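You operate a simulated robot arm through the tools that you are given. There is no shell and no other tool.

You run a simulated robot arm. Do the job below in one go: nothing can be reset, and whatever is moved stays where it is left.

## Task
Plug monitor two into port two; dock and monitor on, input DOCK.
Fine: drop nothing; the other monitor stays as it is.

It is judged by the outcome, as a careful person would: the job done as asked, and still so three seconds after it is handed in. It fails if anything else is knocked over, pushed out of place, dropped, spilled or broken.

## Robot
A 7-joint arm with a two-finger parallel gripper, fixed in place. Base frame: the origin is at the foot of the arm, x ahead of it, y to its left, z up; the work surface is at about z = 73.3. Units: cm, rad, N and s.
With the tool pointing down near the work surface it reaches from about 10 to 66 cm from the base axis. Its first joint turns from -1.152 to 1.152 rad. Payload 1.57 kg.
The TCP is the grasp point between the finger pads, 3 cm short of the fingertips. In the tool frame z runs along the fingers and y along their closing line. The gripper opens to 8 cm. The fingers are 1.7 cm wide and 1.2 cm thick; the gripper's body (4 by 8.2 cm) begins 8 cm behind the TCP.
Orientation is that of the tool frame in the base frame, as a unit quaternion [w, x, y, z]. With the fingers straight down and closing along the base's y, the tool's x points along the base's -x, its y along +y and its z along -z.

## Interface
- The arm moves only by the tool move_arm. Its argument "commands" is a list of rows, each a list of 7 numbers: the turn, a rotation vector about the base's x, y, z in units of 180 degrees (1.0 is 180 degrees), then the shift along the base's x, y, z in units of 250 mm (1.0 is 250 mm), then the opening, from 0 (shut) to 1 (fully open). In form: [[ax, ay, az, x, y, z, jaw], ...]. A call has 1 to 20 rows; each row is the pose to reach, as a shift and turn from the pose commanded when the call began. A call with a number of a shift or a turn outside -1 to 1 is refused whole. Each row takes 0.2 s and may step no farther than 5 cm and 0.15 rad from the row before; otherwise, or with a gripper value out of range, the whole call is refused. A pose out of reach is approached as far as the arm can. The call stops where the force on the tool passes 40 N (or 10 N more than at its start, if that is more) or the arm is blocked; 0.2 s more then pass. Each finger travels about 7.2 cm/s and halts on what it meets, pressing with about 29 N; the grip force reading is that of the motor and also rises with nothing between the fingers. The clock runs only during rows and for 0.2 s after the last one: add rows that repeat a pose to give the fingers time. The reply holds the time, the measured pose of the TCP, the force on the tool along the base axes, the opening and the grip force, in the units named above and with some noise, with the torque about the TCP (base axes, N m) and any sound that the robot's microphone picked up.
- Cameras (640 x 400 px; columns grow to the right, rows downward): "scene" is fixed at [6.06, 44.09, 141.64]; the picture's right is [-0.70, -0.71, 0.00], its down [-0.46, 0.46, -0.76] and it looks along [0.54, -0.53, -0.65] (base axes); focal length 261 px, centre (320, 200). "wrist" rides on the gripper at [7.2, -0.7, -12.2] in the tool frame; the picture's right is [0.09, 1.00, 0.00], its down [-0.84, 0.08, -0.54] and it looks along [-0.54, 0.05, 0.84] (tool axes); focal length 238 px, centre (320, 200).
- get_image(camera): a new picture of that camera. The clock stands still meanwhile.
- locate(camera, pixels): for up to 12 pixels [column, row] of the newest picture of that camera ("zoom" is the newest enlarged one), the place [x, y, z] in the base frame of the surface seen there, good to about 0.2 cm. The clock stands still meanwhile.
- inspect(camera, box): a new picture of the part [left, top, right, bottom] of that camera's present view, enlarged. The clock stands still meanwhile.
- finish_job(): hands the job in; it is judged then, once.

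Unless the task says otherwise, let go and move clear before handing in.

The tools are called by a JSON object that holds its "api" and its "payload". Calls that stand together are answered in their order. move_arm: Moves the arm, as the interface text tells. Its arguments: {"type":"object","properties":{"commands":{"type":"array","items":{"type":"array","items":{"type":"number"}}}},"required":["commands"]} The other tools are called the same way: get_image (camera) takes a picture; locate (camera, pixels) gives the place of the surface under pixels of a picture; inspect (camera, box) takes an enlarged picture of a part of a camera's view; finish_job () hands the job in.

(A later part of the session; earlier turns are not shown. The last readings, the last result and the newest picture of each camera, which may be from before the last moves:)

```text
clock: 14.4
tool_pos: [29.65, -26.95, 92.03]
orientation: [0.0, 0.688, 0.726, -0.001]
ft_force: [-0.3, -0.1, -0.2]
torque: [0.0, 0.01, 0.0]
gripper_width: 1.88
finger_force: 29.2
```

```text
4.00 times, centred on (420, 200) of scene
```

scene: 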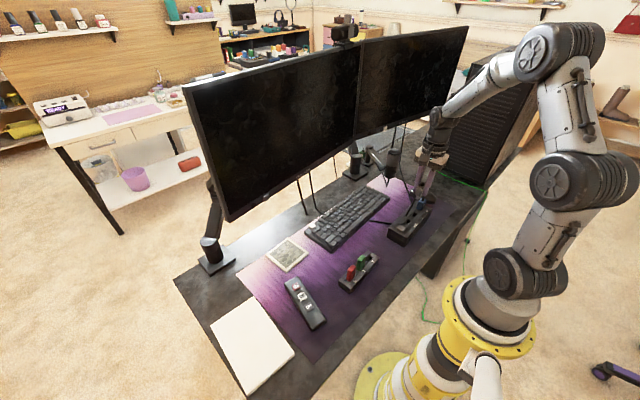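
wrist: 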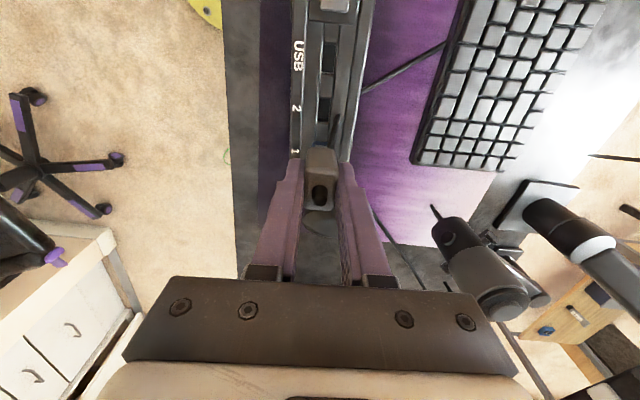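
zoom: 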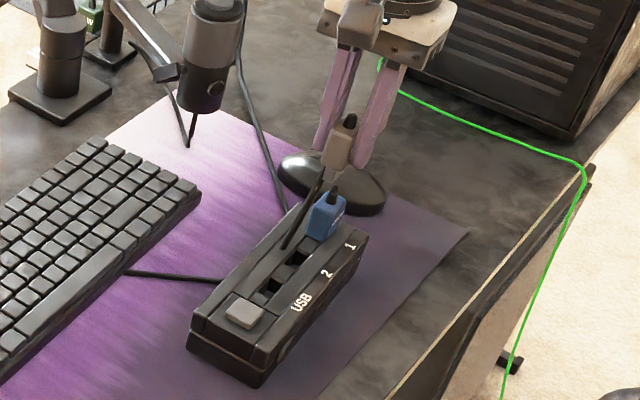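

Port 2's hole now shows clearly (zoom 302–410, 135–350). I'll locate its edges and the dock's long edges for position and yaw.

{"api": "locate", "payload": {"camera": "wrist", "pixels": [[325.6, 95], [325.2, 96.3], [322.5, 126.9], [322.8, 124.5], [316, 110], [320, 110], [331.5, 110], [335, 108], [324, 108.8], [303, 20], [298.5, 65], [296, 110]]}}

{"api": "inspect", "payload": {"camera": "wrist", "box": [280, 80, 360, 130]}}

{"api": "locate", "payload": {"camera": "zoom", "pixels": [[190, 10], [180, 200], [168, 390], [552, 10], [530, 200], [505, 390], [305, 20], [285, 380], [435, 50], [412, 250], [300, 200], [365, 110]]}}

{"api": "inspect", "payload": {"camera": "wrist", "box": [280, 0, 360, 50]}}

{"api": "locate", "payload": {"camera": "zoom", "pixels": [[222, 100], [207, 350], [100, 50], [97, 350], [622, 100], [597, 380], [350, 220], [340, 320], [475, 210], [460, 320], [320, 40], [550, 60]]}}

```text
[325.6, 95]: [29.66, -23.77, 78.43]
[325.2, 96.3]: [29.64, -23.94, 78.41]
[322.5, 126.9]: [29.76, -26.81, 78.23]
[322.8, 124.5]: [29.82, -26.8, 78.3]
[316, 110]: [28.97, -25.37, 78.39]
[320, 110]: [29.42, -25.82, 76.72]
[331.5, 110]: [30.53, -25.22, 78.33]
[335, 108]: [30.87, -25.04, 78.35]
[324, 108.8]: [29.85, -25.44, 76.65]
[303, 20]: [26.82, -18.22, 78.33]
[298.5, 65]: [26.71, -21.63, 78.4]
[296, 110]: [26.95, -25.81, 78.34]
```

```text
8.00 times, centred on (320, 105) of wrist
```

zoom: 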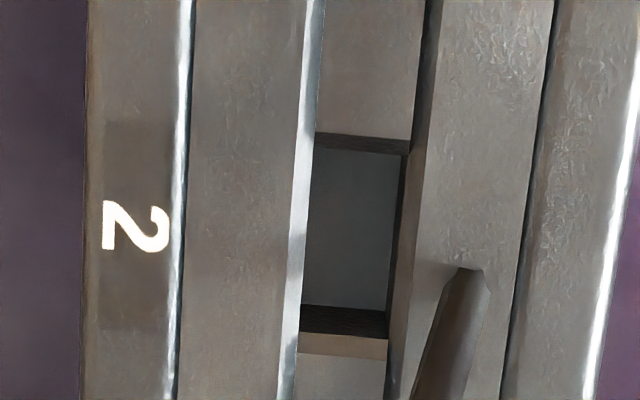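

```text
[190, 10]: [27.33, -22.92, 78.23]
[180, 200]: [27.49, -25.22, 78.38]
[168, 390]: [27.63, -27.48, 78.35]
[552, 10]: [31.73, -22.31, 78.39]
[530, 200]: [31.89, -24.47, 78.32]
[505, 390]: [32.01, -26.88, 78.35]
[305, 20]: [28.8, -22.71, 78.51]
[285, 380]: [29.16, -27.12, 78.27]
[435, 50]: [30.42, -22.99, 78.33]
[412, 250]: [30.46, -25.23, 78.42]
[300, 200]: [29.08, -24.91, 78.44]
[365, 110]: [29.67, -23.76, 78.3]
```

```text
8.00 times, centred on (320, 25) of wrist
```

zoom: 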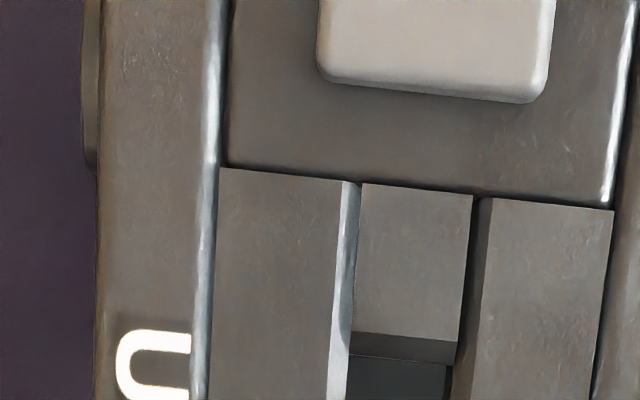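

```text
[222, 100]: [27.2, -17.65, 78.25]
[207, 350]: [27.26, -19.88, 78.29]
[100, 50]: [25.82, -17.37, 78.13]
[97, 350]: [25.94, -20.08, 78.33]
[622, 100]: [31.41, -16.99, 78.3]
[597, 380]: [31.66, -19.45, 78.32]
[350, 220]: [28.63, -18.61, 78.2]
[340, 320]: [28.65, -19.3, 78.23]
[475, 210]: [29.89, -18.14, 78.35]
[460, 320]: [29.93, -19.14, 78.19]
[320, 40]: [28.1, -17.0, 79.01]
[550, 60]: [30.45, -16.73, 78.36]
```

Dock yaw is about 0.055 rad (same as the tool now), port 2's centre about (29.76, −25.36). Now I'll measure where the plug sits within the grip.

{"api": "inspect", "payload": {"camera": "wrist", "box": [290, 140, 354, 220]}}

{"api": "locate", "payload": {"camera": "zoom", "pixels": [[255, 150], [330, 150], [250, 200], [330, 200], [240, 300], [330, 300], [285, 345], [290, 100], [290, 50], [290, 130], [285, 160], [295, 335]]}}

```text
5.00 times, centred on (322, 180) of wrist
```

zoom: 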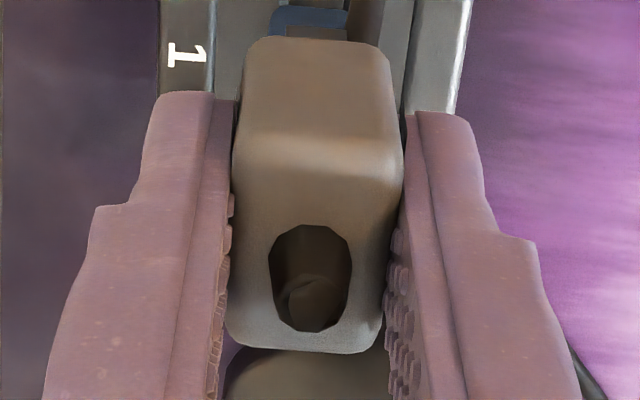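

```text
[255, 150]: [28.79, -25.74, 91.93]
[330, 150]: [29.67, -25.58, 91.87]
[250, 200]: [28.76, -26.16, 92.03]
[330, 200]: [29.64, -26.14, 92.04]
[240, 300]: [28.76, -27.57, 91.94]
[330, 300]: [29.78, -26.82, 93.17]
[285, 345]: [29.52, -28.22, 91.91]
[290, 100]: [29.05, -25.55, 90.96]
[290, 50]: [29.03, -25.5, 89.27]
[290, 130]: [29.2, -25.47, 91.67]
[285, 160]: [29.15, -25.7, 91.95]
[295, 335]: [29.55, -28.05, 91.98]
```

The plug's top spans y −25.5 to −28.25, so its centre is about 0.1 cm in +y of the TCP. I'll look at the plug's underside from the scene camera, then shift over port 2 and lower part way.

{"api": "inspect", "payload": {"camera": "scene", "box": [405, 165, 440, 215]}}

{"api": "move_arm", "payload": {"commands": [[0, 0, 0, 0.003, 0.03, 0, 0], [0, 0, 0, 0.003, 0.06, 0, 0], [0, 0, 0, 0.003, 0.06, -0.08, 0], [0, 0, 0, 0.003, 0.06, -0.16, 0], [0, 0, 0, 0.003, 0.06, -0.22, 0], [0, 0, 0, 0.003, 0.06, -0.26, 0], [0, 0, 0, 0.003, 0.06, -0.26, 0]]}}

{"api": "get_image", "payload": {"camera": "wrist"}}

{"api": "inspect", "payload": {"camera": "scene", "box": [390, 170, 450, 240]}}

{"api": "inspect", "payload": {"camera": "wrist", "box": [280, 80, 360, 220]}}

```text
8.00 times, centred on (422, 190) of scene
```

zoom: 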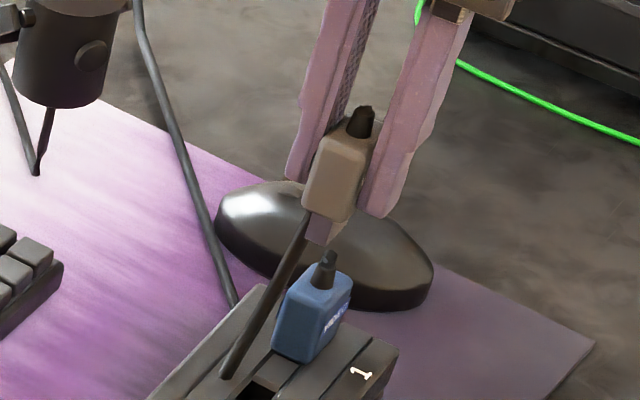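

```text
clock: 16.0
tool_pos: [29.56, -25.43, 85.38]
orientation: [0.0, 0.687, 0.727, 0.0]
ft_force: [-0.6, -0.5, -0.5]
torque: [-0.04, -0.01, 0.02]
gripper_width: 1.86
finger_force: 29.6
```

```text
taken
```

wrist: 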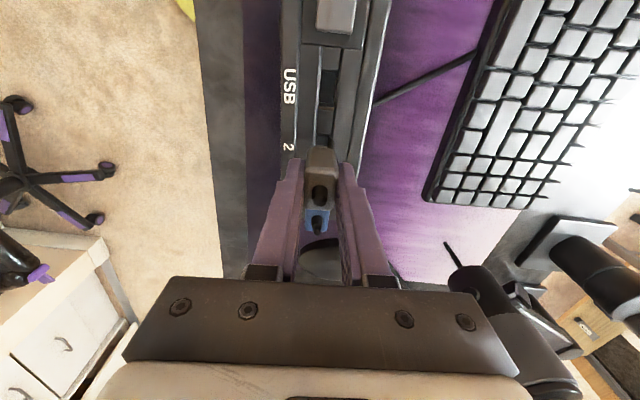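

```text
5.71 times, centred on (420, 205) of scene
```

zoom: 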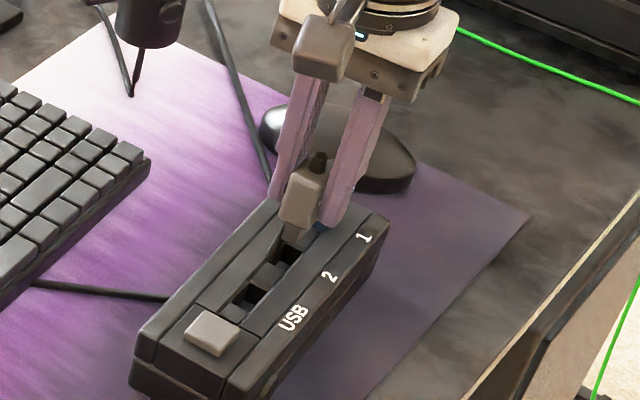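

```text
2.86 times, centred on (320, 150) of wrist
```

zoom: 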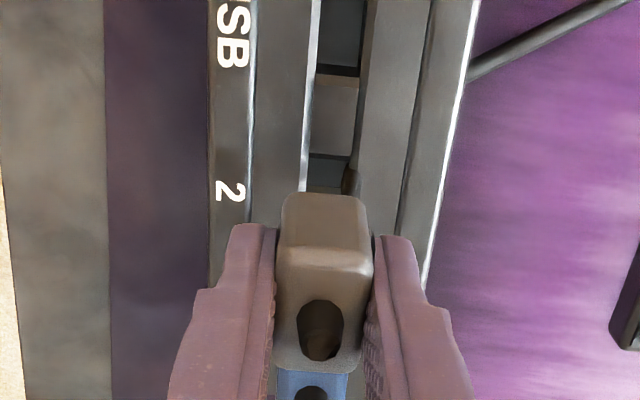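

The plug hangs above port 2 with its tongue in view at about (305,235) of the scene zoom. I'll zoom tighter from both cameras to judge alignment.

{"api": "inspect", "payload": {"camera": "scene", "box": [405, 190, 440, 222]}}

{"api": "locate", "payload": {"camera": "zoom", "pixels": [[270, 150], [270, 210], [300, 250], [230, 270], [350, 260], [240, 230], [200, 330]]}}

{"api": "inspect", "payload": {"camera": "wrist", "box": [290, 120, 354, 220]}}

{"api": "locate", "payload": {"camera": "zoom", "pixels": [[225, 200], [380, 200], [235, 130], [375, 130], [300, 350], [305, 180], [300, 110], [230, 250], [385, 250], [320, 200]]}}

```text
12.50 times, centred on (422, 206) of scene
```

zoom: 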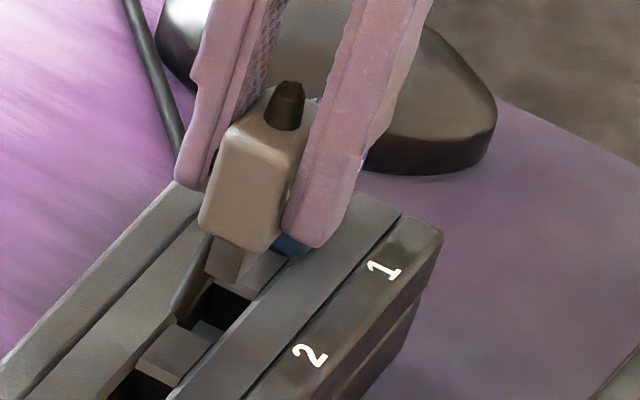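

```text
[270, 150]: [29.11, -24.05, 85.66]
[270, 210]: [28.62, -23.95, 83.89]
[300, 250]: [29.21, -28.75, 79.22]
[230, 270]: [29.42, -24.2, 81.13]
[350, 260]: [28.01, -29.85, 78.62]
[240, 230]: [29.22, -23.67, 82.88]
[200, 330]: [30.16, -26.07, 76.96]
```

```text
4.00 times, centred on (322, 170) of wrist
```

zoom: 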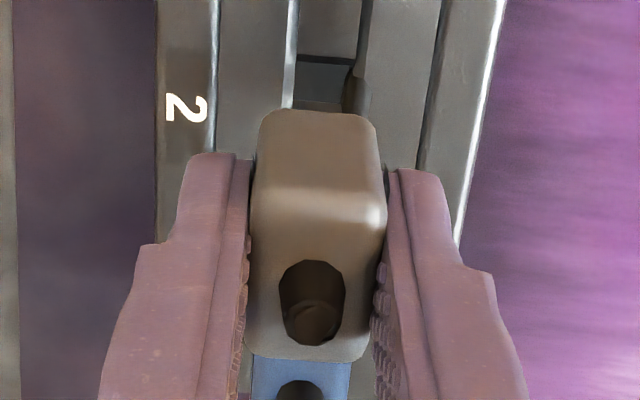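

```text
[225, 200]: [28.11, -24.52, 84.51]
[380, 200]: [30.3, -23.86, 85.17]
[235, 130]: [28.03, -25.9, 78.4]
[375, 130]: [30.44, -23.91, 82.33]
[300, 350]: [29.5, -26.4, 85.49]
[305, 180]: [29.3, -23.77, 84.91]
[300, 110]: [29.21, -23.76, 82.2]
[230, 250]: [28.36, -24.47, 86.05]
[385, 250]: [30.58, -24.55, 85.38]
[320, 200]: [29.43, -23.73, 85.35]
```

By projection the port centre is about (29.8, −25.3) and the plug is within 1 mm of it. I'll nudge +0.05 x, +0.1 y and lower slowly to where the tongue just enters, watching force.

{"api": "move_arm", "payload": {"commands": [[0, 0, 0, 0.002, 0.004, 0, 0], [0, 0, 0, 0.002, 0.004, -0.03, 0], [0, 0, 0, 0.002, 0.004, -0.05, 0], [0, 0, 0, 0.002, 0.004, -0.07, 0], [0, 0, 0, 0.002, 0.004, -0.078, 0], [0, 0, 0, 0.002, 0.004, -0.086, 0]]}}

{"api": "inspect", "payload": {"camera": "scene", "box": [405, 190, 440, 222]}}

{"api": "inspect", "payload": {"camera": "wrist", "box": [290, 100, 354, 220]}}

```text
clock: 17.4
tool_pos: [29.67, -25.31, 83.35]
orientation: [0.001, 0.688, 0.726, 0.0]
ft_force: [0.7, -0.2, -0.8]
torque: [-0.01, -0.03, 0.0]
gripper_width: 1.87
finger_force: 29.1
```

```text
12.50 times, centred on (422, 206) of scene
```

zoom: 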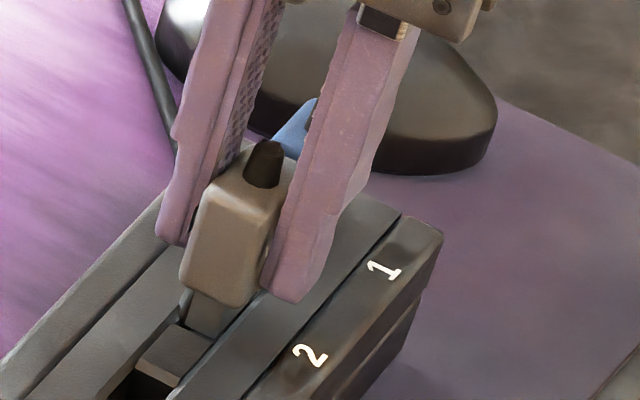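

```text
3.33 times, centred on (322, 160) of wrist
```

zoom: 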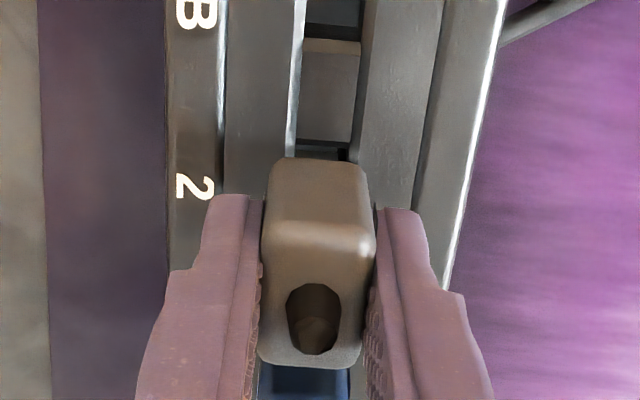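

No contact force yet and the tongue sits right over the slot opening. I'll lower in 1.2 mm rows by about 0.7 cm and read the force.

{"api": "move_arm", "payload": {"commands": [[0, 0, 0, 0, 0, -0.005, 0], [0, 0, 0, 0, 0, -0.01, 0], [0, 0, 0, 0, 0, -0.015, 0], [0, 0, 0, 0, 0, -0.02, 0], [0, 0, 0, 0, 0, -0.025, 0], [0, 0, 0, 0, 0, -0.03, 0]]}}

{"api": "inspect", "payload": {"camera": "scene", "box": [405, 190, 440, 222]}}

```text
clock: 18.8
tool_pos: [29.63, -25.38, 82.67]
orientation: [0.0, 0.688, 0.726, 0.0]
ft_force: [0.3, -0.4, -0.4]
torque: [0.03, -0.01, 0.03]
gripper_width: 1.88
finger_force: 29.1
```

```text
12.50 times, centred on (422, 206) of scene
```

zoom: 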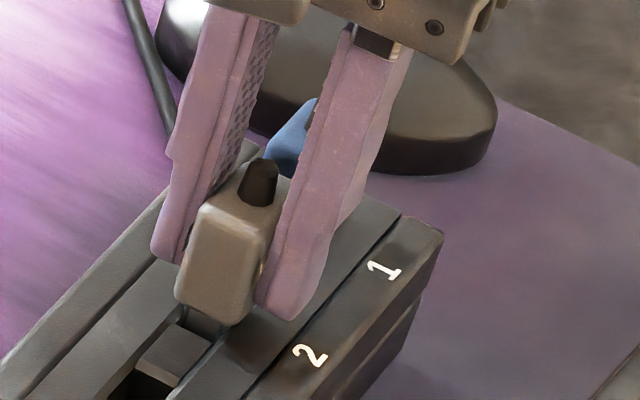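

The tongue is sliding in with no side force (TCP z 82.67). I'll keep lowering in 1 mm rows toward the seated height of about 82.0.

{"api": "move_arm", "payload": {"commands": [[0, 0, 0, 0, 0, -0.004, 0], [0, 0, 0, 0, 0, -0.008, 0], [0, 0, 0, 0, 0, -0.012, 0], [0, 0, 0, 0, 0, -0.016, 0], [0, 0, 0, 0, 0, -0.02, 0], [0, 0, 0, 0, 0, -0.024, 0], [0, 0, 0, 0, 0, -0.027, 0]]}}

{"api": "inspect", "payload": {"camera": "scene", "box": [405, 190, 440, 222]}}

{"api": "get_image", "payload": {"camera": "wrist"}}

```text
clock: 20.4
tool_pos: [29.83, -25.35, 81.91]
orientation: [0.002, 0.687, 0.727, -0.001]
ft_force: [-0.6, 2.5, 5.9]
torque: [0.09, 0.05, -0.04]
gripper_width: 1.87
finger_force: 29.0
```

```text
12.50 times, centred on (422, 206) of scene
```

zoom: 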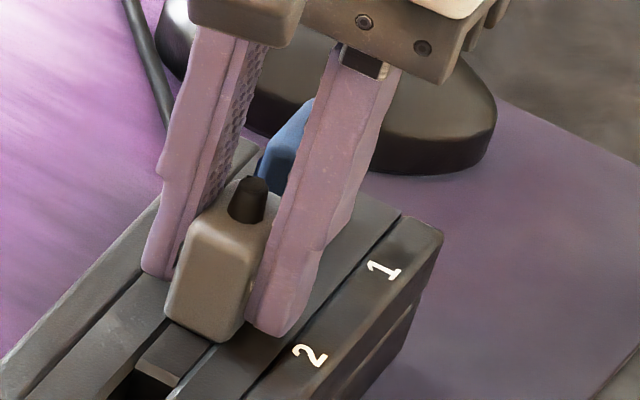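

```text
taken
```

wrist: 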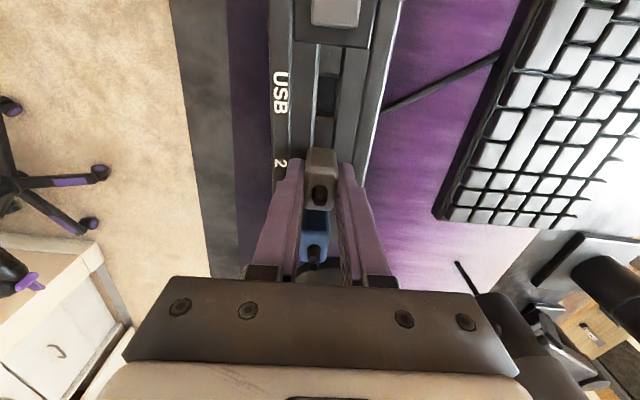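

A 6 N contact appears at z 81.91, with the plug top level with the blue plug's (82.0), so it looks seated. I'll press a little more to confirm it is bottomed.

{"api": "move_arm", "payload": {"commands": [[0, 0, 0, 0, 0, -0.003, 0], [0, 0, 0, 0, 0, -0.006, 0], [0, 0, 0, 0, 0, -0.008, 0], [0, 0, 0, 0, 0, -0.008, 0]]}}

{"api": "inspect", "payload": {"camera": "scene", "box": [400, 185, 445, 225]}}

```text
clock: 21.4
tool_pos: [29.81, -25.41, 81.78]
orientation: [0.002, 0.687, 0.726, -0.001]
ft_force: [-5.5, 2.5, 26.1]
torque: [0.01, 0.18, -0.01]
gripper_width: 1.88
finger_force: 28.7
```

```text
10.00 times, centred on (422, 205) of scene
```

zoom: 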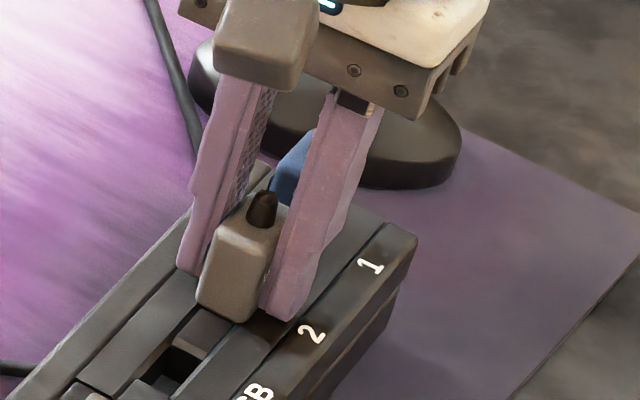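

It is bottomed (26 N at z 81.78). I'll relieve the press, open the fingers and lift straight up.

{"api": "move_arm", "payload": {"commands": [[0, 0, 0, 0, 0, 0.006, 0], [0, 0, 0, 0, 0, 0.01, 0], [0, 0, 0, 0, 0, 0.01, 0.3], [0, 0, 0, 0, 0, 0.01, 0.45], [0, 0, 0, 0, 0, 0.01, 0.6], [0, 0, 0, 0, 0, 0.01, 0.6], [0, 0, 0, 0, 0, 0.05, 0.6], [0, 0, 0, 0, 0, 0.1, 0.6], [0, 0, 0, 0, 0, 0.2, 0.6], [0, 0, 0, 0, 0, 0.3, 0.6], [0, 0, 0, 0, 0, 0.4, 0.6], [0, 0, 0, 0, 0, 0.4, 0.6]]}}

{"api": "get_image", "payload": {"camera": "wrist"}}

{"api": "inspect", "payload": {"camera": "scene", "box": [385, 175, 455, 250]}}

{"api": "get_image", "payload": {"camera": "scene"}}

```text
clock: 24.0
tool_pos: [29.73, -25.26, 91.74]
orientation: [0.0, 0.688, 0.726, 0.0]
ft_force: [0.3, -0.7, -0.6]
torque: [-0.03, 0.0, 0.0]
gripper_width: 4.81
finger_force: 0.1
```

```text
taken
```

wrist: 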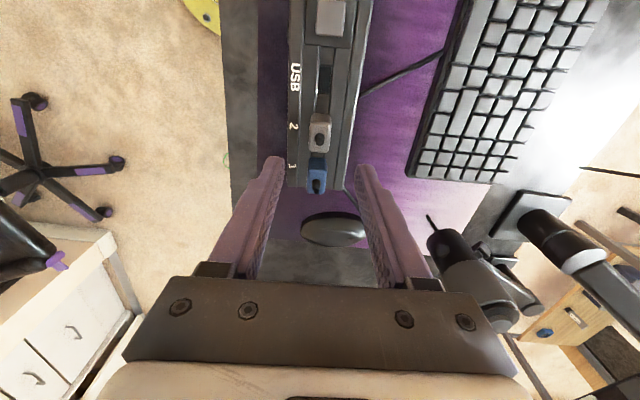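

```text
5.33 times, centred on (420, 212) of scene
```

zoom: 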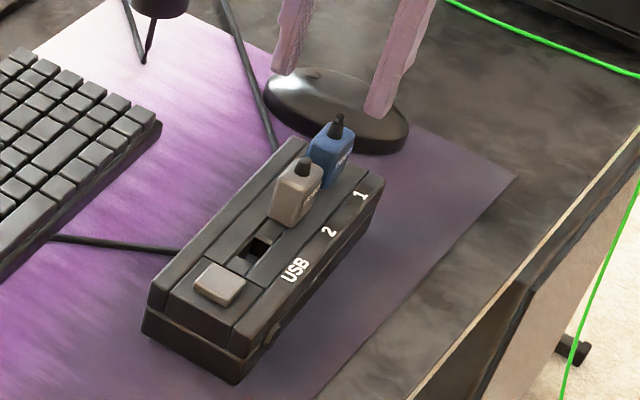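

```text
taken
```

scene: 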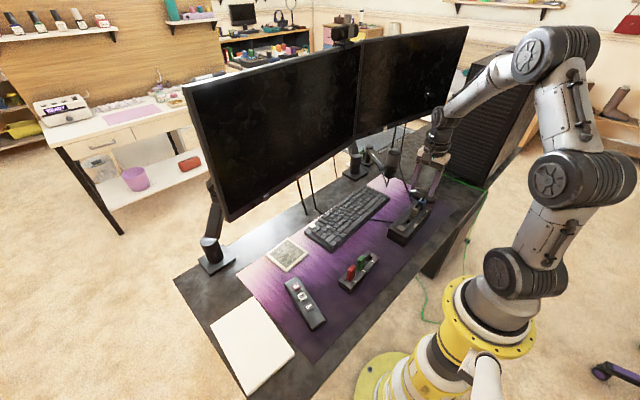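

Both VIDEO plugs now stand level in ports 1 and 2. Next is the dock's power key; I'll look at its indicator (small round thing on the dock's front side) and the key itself first.

{"api": "inspect", "payload": {"camera": "scene", "box": [400, 222, 432, 250]}}

{"api": "inspect", "payload": {"camera": "wrist", "box": [280, 0, 370, 60]}}

{"api": "inspect", "payload": {"camera": "scene", "box": [350, 110, 450, 190]}}

{"api": "inspect", "payload": {"camera": "scene", "box": [230, 180, 300, 225]}}

```text
14.29 times, centred on (416, 236) of scene
```

zoom: 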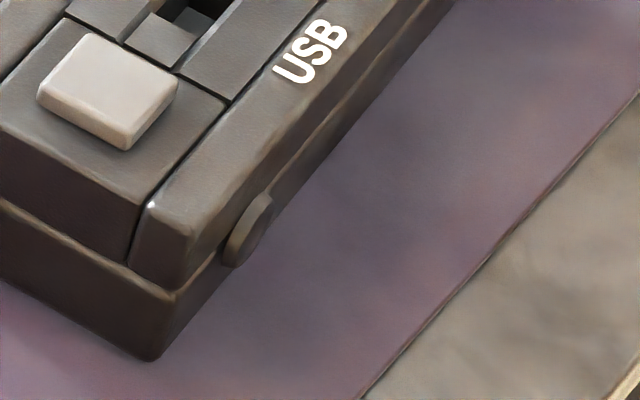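

```text
6.67 times, centred on (325, 30) of wrist
```

zoom: 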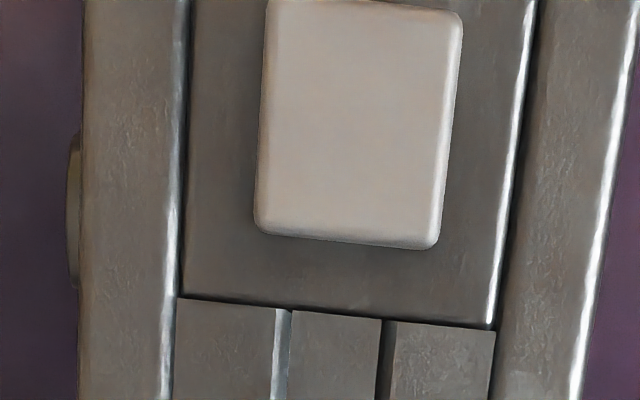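

```text
5.00 times, centred on (400, 150) of scene
```

zoom: 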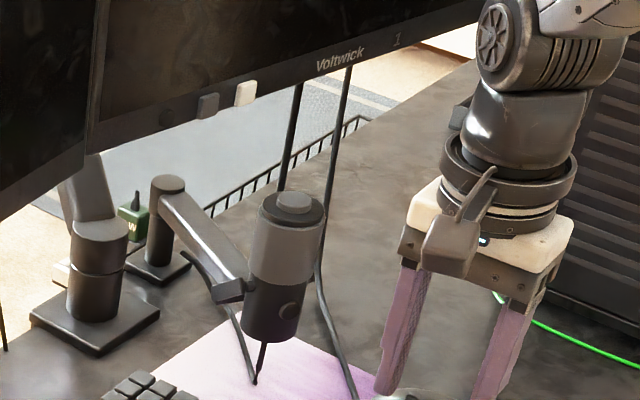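

```text
8.89 times, centred on (265, 202) of scene
```

zoom: 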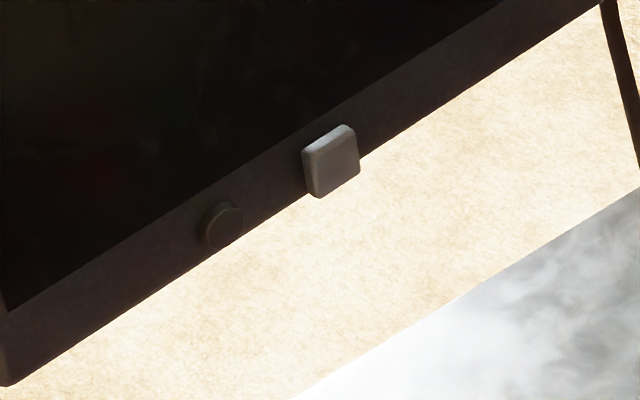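

Both monitors' LEDs and the dock's side LED are dark. I'll close the fingers, move above the dock's power key at about (29.3, −16.1, 79.1) and stop 2 cm above it.

{"api": "move_arm", "payload": {"commands": [[0, 0, 0, -0.004, 0.1, 0, 0.3], [0, 0, 0, -0.01, 0.22, 0, 0], [0, 0, 0, -0.0172, 0.33, -0.05, 0], [0, 0, 0, -0.0172, 0.368, -0.15, 0], [0, 0, 0, -0.0172, 0.368, -0.25, 0], [0, 0, 0, -0.0172, 0.368, -0.308, 0], [0, 0, 0, -0.0172, 0.368, -0.308, 0]]}}

{"api": "get_image", "payload": {"camera": "wrist"}}

{"api": "inspect", "payload": {"camera": "scene", "box": [380, 190, 450, 250]}}

```text
clock: 25.6
tool_pos: [29.37, -16.19, 83.91]
orientation: [0.001, 0.688, 0.726, 0.0]
ft_force: [0.0, -0.4, 0.8]
torque: [-0.03, 0.01, 0.02]
gripper_width: 0.0
finger_force: 21.0
```

```text
taken
```

wrist: 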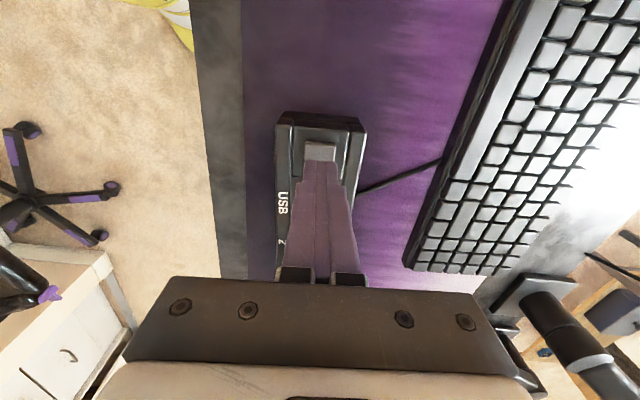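

```text
6.67 times, centred on (415, 220) of scene
```

zoom: 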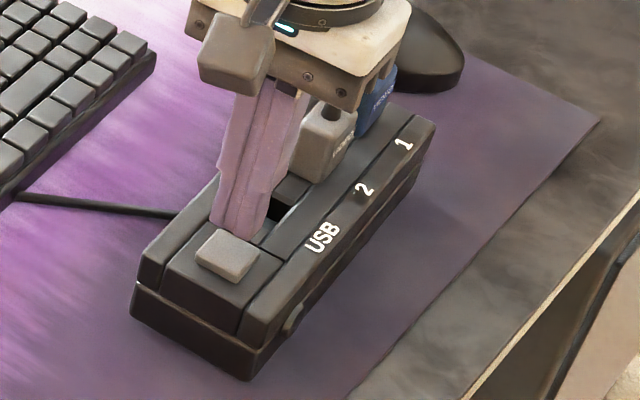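

The closed fingertips hover over the key, seen at (321,152) partly hidden. I'll locate the visible key edges to centre on it.

{"api": "inspect", "payload": {"camera": "wrist", "box": [270, 105, 370, 180]}}

{"api": "locate", "payload": {"camera": "wrist", "pixels": [[306, 143], [320, 143], [335, 144], [305, 158], [337, 158], [320, 152], [308, 141], [334, 142]]}}

{"api": "inspect", "payload": {"camera": "scene", "box": [395, 215, 435, 245]}}

{"api": "locate", "payload": {"camera": "zoom", "pixels": [[200, 175], [150, 250], [260, 290], [300, 220], [220, 230]]}}

```text
5.33 times, centred on (320, 142) of wrist
```

zoom: 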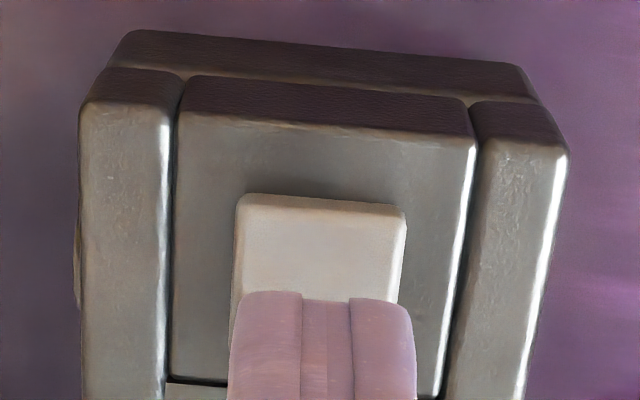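

```text
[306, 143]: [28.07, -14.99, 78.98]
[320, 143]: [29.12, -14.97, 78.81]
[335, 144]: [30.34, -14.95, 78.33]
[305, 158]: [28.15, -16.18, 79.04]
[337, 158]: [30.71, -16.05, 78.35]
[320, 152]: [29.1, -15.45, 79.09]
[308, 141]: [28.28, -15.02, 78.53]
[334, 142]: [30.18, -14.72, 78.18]
```

```text
13.33 times, centred on (415, 230) of scene
```

zoom: 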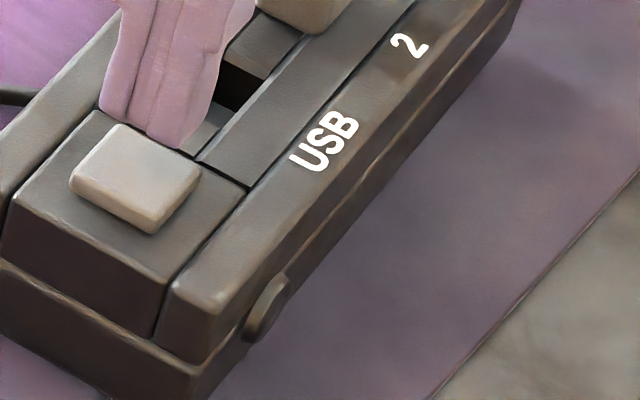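

```text
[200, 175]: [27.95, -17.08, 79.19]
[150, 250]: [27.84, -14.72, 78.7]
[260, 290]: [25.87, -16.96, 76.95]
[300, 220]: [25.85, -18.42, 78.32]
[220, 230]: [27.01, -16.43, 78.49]
```

Key spans x 28.0–30.2, y −14.95 to −17.2; centre ≈ (29.1, −16.1). I'll shift −0.25 cm in x, come down to contact and press in small steps, then back off.

{"api": "move_arm", "payload": {"commands": [[0, 0, 0, -0.01, 0.003, -0.02, 0], [0, 0, 0, -0.01, 0.003, -0.045, 0], [0, 0, 0, -0.01, 0.003, -0.065, 0], [0, 0, 0, -0.01, 0.003, -0.072, 0], [0, 0, 0, -0.01, 0.003, -0.077, 0], [0, 0, 0, -0.01, 0.003, -0.081, 0]]}}

{"api": "inspect", "payload": {"camera": "scene", "box": [380, 190, 450, 250]}}

```text
clock: 27.0
tool_pos: [29.1, -16.26, 81.92]
orientation: [0.0, 0.688, 0.726, 0.0]
ft_force: [0.1, 1.7, 2.4]
torque: [0.03, -0.03, 0.0]
gripper_width: 0.0
finger_force: 21.6
heard: click
```

```text
6.67 times, centred on (415, 220) of scene
```

zoom: 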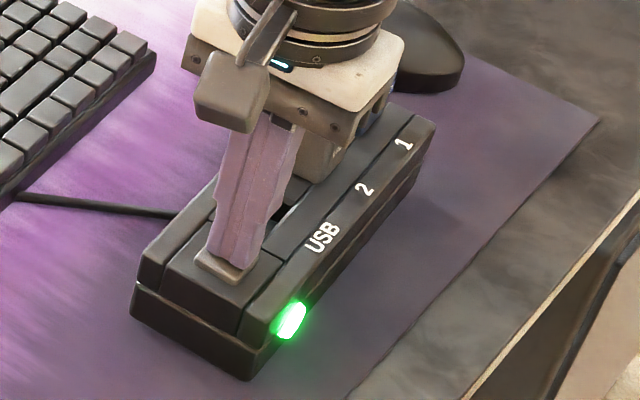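

A click was heard and the dock's LED at (290,320) is lit green. I'll lift straight off the key and recheck the LED and the monitors.

{"api": "move_arm", "payload": {"commands": [[0, 0, 0, 0, 0, 0.03, 0], [0, 0, 0, 0, 0, 0.1, 0], [0, 0, 0, 0, 0, 0.25, 0], [0, 0, 0, 0, 0, 0.4, 0], [0, 0, 0, 0, 0, 0.5, 0], [0, 0, 0, 0, 0, 0.5, 0]]}}

{"api": "get_image", "payload": {"camera": "scene"}}

{"api": "inspect", "payload": {"camera": "scene", "box": [380, 180, 450, 250]}}

{"api": "inspect", "payload": {"camera": "scene", "box": [180, 30, 480, 220]}}

```text
clock: 28.4
tool_pos: [29.27, -16.22, 94.44]
orientation: [0.001, 0.688, 0.726, -0.001]
ft_force: [0.0, 0.4, -0.1]
torque: [0.0, 0.0, -0.01]
gripper_width: 0.02
finger_force: 21.6
```

```text
taken
```

scene: 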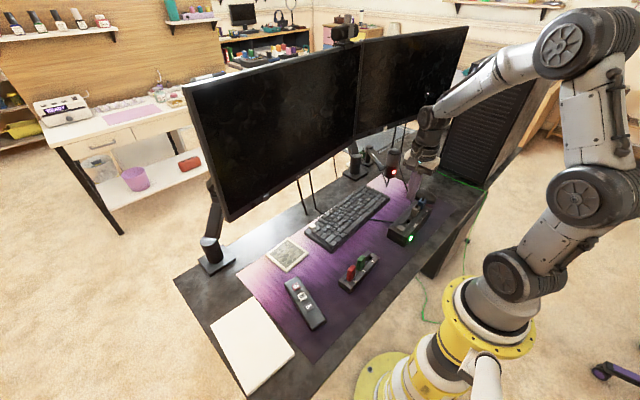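

```text
5.71 times, centred on (415, 215) of scene
```

zoom: 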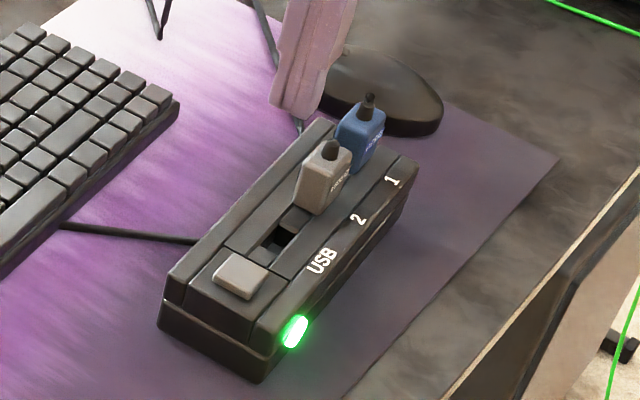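

```text
2.11 times, centred on (330, 125) of scene
```

zoom: 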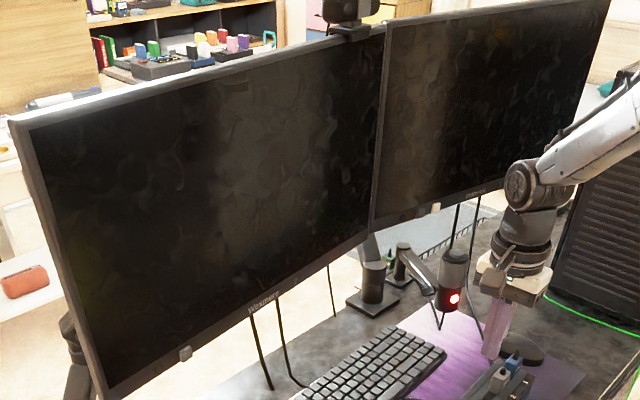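

Dock LED stays green, and both plugs stand in place; a red light appeared on the mic from dock power. Next is monitor two's power key; I'll measure its place and the monitor's plane.

{"api": "inspect", "payload": {"camera": "scene", "box": [245, 185, 285, 215]}}

{"api": "locate", "payload": {"camera": "zoom", "pixels": [[370, 170], [345, 140], [400, 200], [350, 200], [395, 150], [170, 290], [120, 290], [280, 220], [440, 140], [200, 250]]}}

{"api": "locate", "payload": {"camera": "scene", "pixels": [[194, 90], [228, 215], [350, 55], [350, 140], [300, 172], [240, 120], [300, 110], [230, 200], [320, 157], [365, 90], [370, 130], [440, 100]]}}

```text
13.33 times, centred on (265, 200) of scene
```

zoom: 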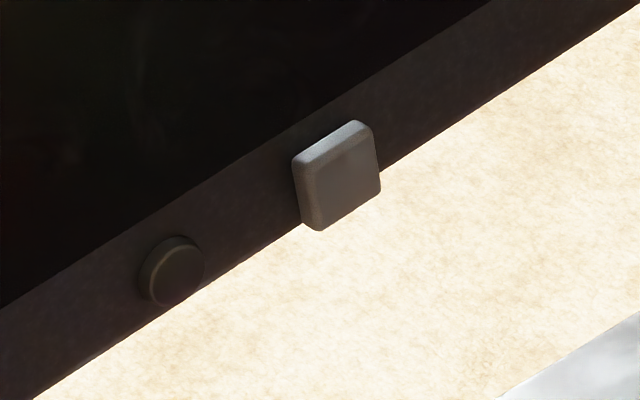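

```text
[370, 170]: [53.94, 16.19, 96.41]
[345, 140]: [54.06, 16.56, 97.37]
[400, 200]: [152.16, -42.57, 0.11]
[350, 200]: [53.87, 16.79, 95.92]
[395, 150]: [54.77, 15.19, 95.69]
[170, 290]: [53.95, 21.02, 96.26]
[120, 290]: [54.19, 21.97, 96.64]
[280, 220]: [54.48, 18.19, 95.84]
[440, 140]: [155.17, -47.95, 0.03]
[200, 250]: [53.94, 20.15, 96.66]
```

```text
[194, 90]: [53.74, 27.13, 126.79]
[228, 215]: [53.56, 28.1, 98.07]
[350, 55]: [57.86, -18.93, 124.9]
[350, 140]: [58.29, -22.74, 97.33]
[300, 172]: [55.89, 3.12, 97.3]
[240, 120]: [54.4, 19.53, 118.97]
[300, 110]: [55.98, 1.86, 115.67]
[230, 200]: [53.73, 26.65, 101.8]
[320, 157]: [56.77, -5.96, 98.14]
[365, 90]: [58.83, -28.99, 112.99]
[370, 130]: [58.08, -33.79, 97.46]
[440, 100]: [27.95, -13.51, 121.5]
```

Monitor two's face is vertical with x falling from 57.9 at y=−19 to 53.7 at y=27 (tilt about 0.09 rad); the key face is at about (53.9, 16.3, 96.4). I'll turn the tool back and bring it to a safe spot in front before pitching it forward.

{"api": "move_arm", "payload": {"commands": [[0, 0, 0.0426, 0.01, 0.06, 0.035, 0], [0, 0, 0.0852, 0.02, 0.13, 0.07, 0], [0, 0, 0.1278, 0.03, 0.21, 0.105, 0], [0, 0, 0.1703, 0.04, 0.29, 0.14, 0], [0, 0, 0.2129, 0.05, 0.37, 0.175, 0], [0, 0, 0.2555, 0.06, 0.45, 0.21, 0], [0, 0, 0.2981, 0.07, 0.53, 0.245, 0], [0, 0, 0.3407, 0.08, 0.61, 0.28, 0], [0, 0, 0.3833, 0.09, 0.69, 0.315, 0], [0, 0, 0.4258, 0.1, 0.77, 0.35, 0], [0, 0, 0.4684, 0.11, 0.86, 0.385, 0], [0, 0, 0.511, 0.12, 0.96, 0.42, 0], [0, 0, 0.511, 0.12, 0.96, 0.42, 0]]}}

{"api": "get_image", "payload": {"camera": "scene"}}

{"api": "get_image", "payload": {"camera": "wrist"}}

```text
clock: 31.2
tool_pos: [31.99, 7.99, 105.1]
orientation: [0.0, -0.046, 0.999, 0.0]
ft_force: [-1.0, -0.2, 1.2]
torque: [-0.01, 0.02, -0.02]
gripper_width: 0.01
finger_force: 21.4
```

```text
taken
```

scene: 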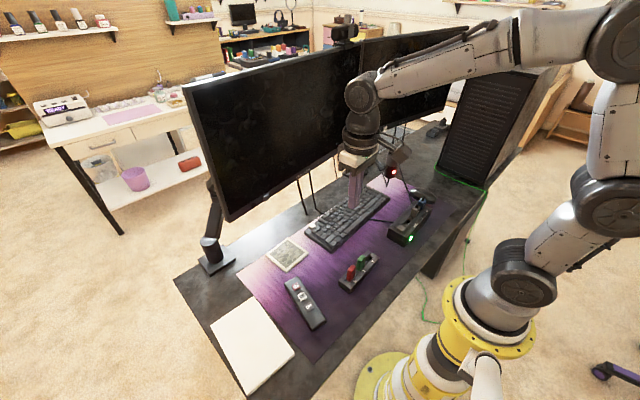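

```text
taken
```

wrist: 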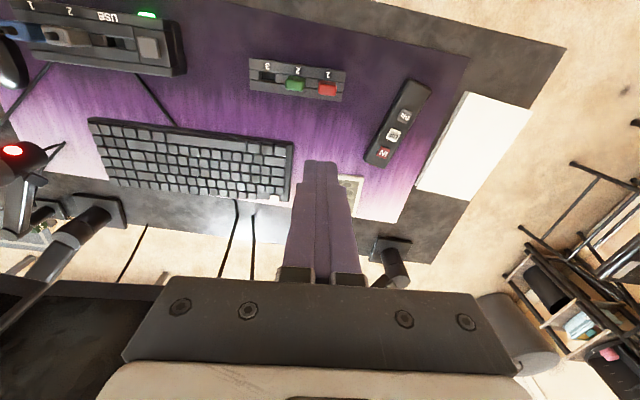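

The tool is back to closing along y, yawed 0.09 rad to face the monitor squarely. I'll pitch it forward 80° while moving to about (42, 15, 100), still well short of the screen.

{"api": "move_arm", "payload": {"commands": [[0.004, -0.0442, 0, 0.04, 0.028, 0, 0], [0.008, -0.0884, 0, 0.08, 0.056, 0, 0], [0.012, -0.1327, 0, 0.12, 0.084, 0, 0], [0.016, -0.1769, 0, 0.16, 0.112, -0.02, 0], [0.02, -0.2211, 0, 0.2, 0.14, -0.05, 0], [0.024, -0.2653, 0, 0.24, 0.168, -0.08, 0], [0.028, -0.3095, 0, 0.28, 0.196, -0.11, 0], [0.032, -0.3538, 0, 0.32, 0.224, -0.14, 0], [0.036, -0.398, 0, 0.36, 0.252, -0.17, 0], [0.04, -0.4422, 0, 0.4, 0.28, -0.2, 0], [0.04, -0.4422, 0, 0.4, 0.28, -0.2, 0]]}}

{"api": "get_image", "payload": {"camera": "scene"}}

{"api": "get_image", "payload": {"camera": "wrist"}}

```text
clock: 33.6
tool_pos: [42.13, 15.13, 100.05]
orientation: [0.643, -0.034, 0.765, 0.029]
ft_force: [0.5, -0.5, 0.3]
torque: [0.0, 0.02, 0.01]
gripper_width: 0.0
finger_force: 21.6
```

```text
taken
```

scene: 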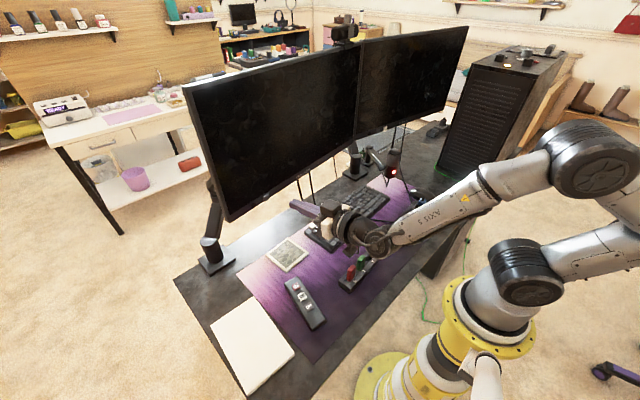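

```text
taken
```

wrist: 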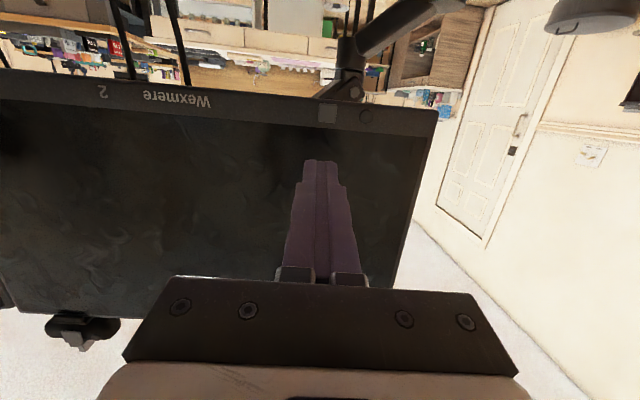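

The wrist view (upside down) shows the key at (326,112) and the LED at (365,117) of the Wexmere. I'll locate the key from here.

{"api": "inspect", "payload": {"camera": "wrist", "box": [290, 85, 400, 150]}}

{"api": "locate", "payload": {"camera": "wrist", "pixels": [[326, 112], [320, 112], [332, 112], [326, 105], [326, 119], [365, 117], [340, 112], [345, 125], [305, 110], [250, 120], [400, 130]]}}

```text
5.82 times, centred on (345, 118) of wrist
```

zoom: 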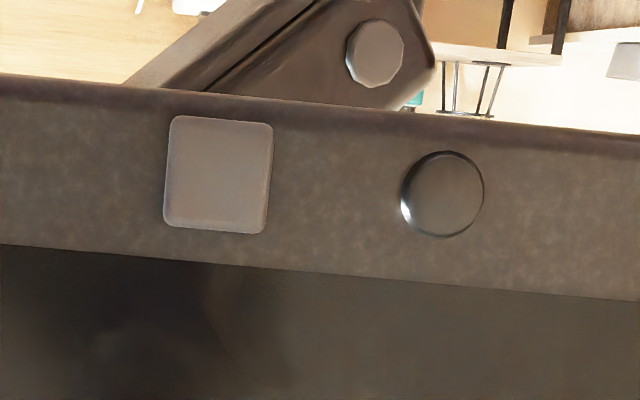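

```text
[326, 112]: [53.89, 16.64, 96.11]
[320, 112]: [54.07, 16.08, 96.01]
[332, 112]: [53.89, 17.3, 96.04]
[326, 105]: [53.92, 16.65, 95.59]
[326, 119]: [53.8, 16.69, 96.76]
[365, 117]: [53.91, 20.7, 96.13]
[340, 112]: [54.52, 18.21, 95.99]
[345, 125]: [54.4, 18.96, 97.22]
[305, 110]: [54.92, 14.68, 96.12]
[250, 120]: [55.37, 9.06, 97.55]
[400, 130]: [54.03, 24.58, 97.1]
```

Key centre is about (53.87, 16.75, 96.25), 1.8 cm square. I'll pitch 8° more for a flat push and advance to 2 cm in front of it.

{"api": "move_arm", "payload": {"commands": [[0.004, -0.0442, 0, 0.05, 0.01, -0.04, 0], [0.004, -0.0442, 0, 0.1, 0.02, -0.1, 0], [0.004, -0.0442, 0, 0.18, 0.035, -0.145, 0], [0.004, -0.0442, 0, 0.24, 0.045, -0.145, 0], [0.004, -0.0442, 0, 0.27, 0.047, -0.145, 0], [0.004, -0.0442, 0, 0.27, 0.047, -0.145, 0]]}}

{"api": "get_image", "payload": {"camera": "wrist"}}

{"api": "inspect", "payload": {"camera": "scene", "box": [240, 170, 340, 240]}}

```text
clock: 35.0
tool_pos: [48.81, 16.19, 96.35]
orientation: [0.693, -0.031, 0.719, 0.031]
ft_force: [0.3, 0.0, 0.0]
torque: [0.02, 0.01, -0.01]
gripper_width: 0.0
finger_force: 21.2
```

```text
taken
```

wrist: 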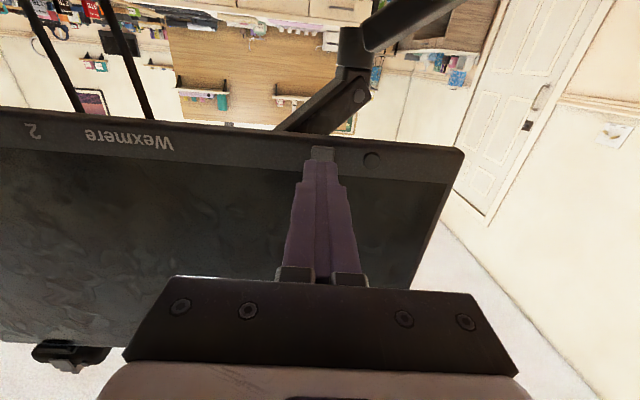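

```text
5.71 times, centred on (290, 205) of scene
```

zoom: 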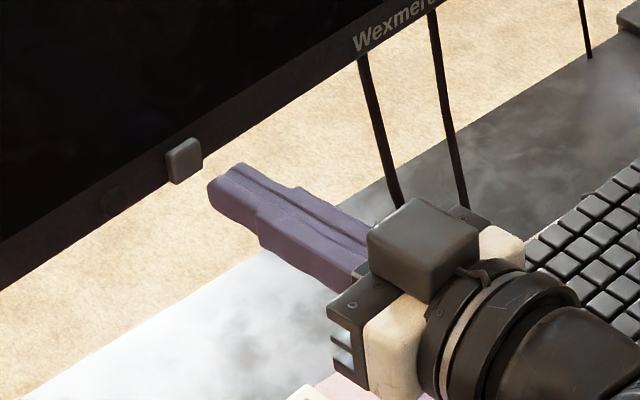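

The key at (323,157) is lined up just beyond the fingertips. I'll advance along the monitor's normal, with the last part in about 1 mm steps, and stop on the click.

{"api": "move_arm", "payload": {"commands": [[0, 0, 0, 0.03, 0.004, -0.001, 0], [0, 0, 0, 0.055, 0.007, -0.001, 0], [0, 0, 0, 0.068, 0.009, -0.001, 0], [0, 0, 0, 0.076, 0.009, -0.001, 0], [0, 0, 0, 0.08, 0.01, -0.001, 0], [0, 0, 0, 0.084, 0.01, -0.001, 0]]}}

{"api": "get_image", "payload": {"camera": "wrist"}}

{"api": "inspect", "payload": {"camera": "scene", "box": [240, 170, 340, 240]}}

```text
clock: 36.4
tool_pos: [50.88, 16.51, 96.44]
orientation: [0.693, -0.032, 0.719, 0.032]
ft_force: [0.0, 0.8, -0.9]
torque: [0.02, 0.0, 0.0]
gripper_width: 0.0
finger_force: 21.3
```

```text
taken
```

wrist: 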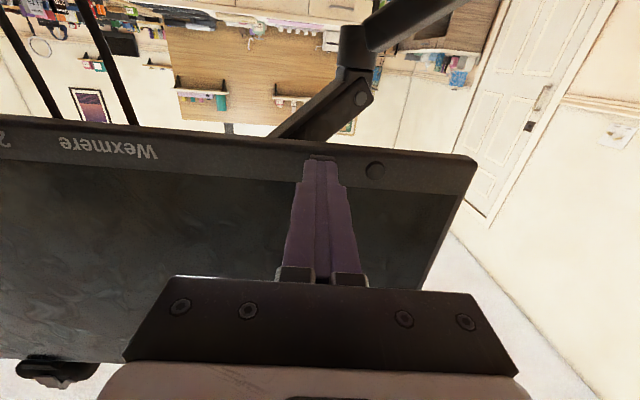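

```text
5.71 times, centred on (290, 205) of scene
```

zoom: 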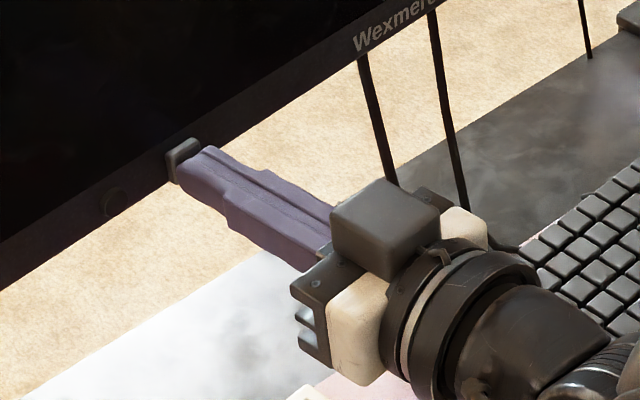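

The tip is at the key face with no force yet. I'll push on in 1 mm steps until the click.

{"api": "move_arm", "payload": {"commands": [[0, 0, 0, 0.004, 0, 0, 0], [0, 0, 0, 0.008, 0.001, 0, 0], [0, 0, 0, 0.012, 0.001, 0, 0]]}}

{"api": "inspect", "payload": {"camera": "scene", "box": [240, 170, 340, 240]}}

```text
clock: 37.2
tool_pos: [51.29, 16.43, 96.37]
orientation: [0.693, -0.032, 0.72, 0.032]
ft_force: [-3.3, 0.9, -0.1]
torque: [-0.01, 0.01, 0.08]
gripper_width: 0.0
finger_force: 21.0
heard: click
```

```text
5.71 times, centred on (290, 205) of scene
```

zoom: 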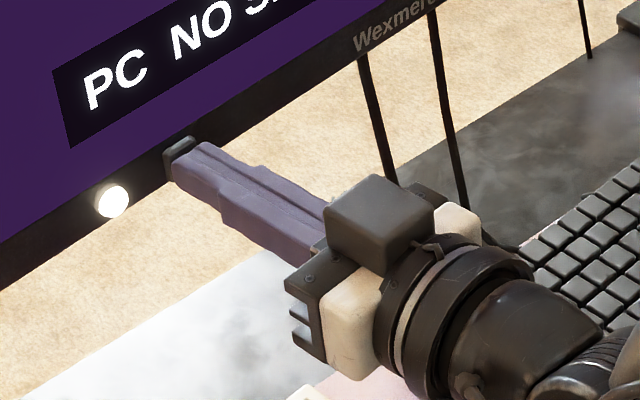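

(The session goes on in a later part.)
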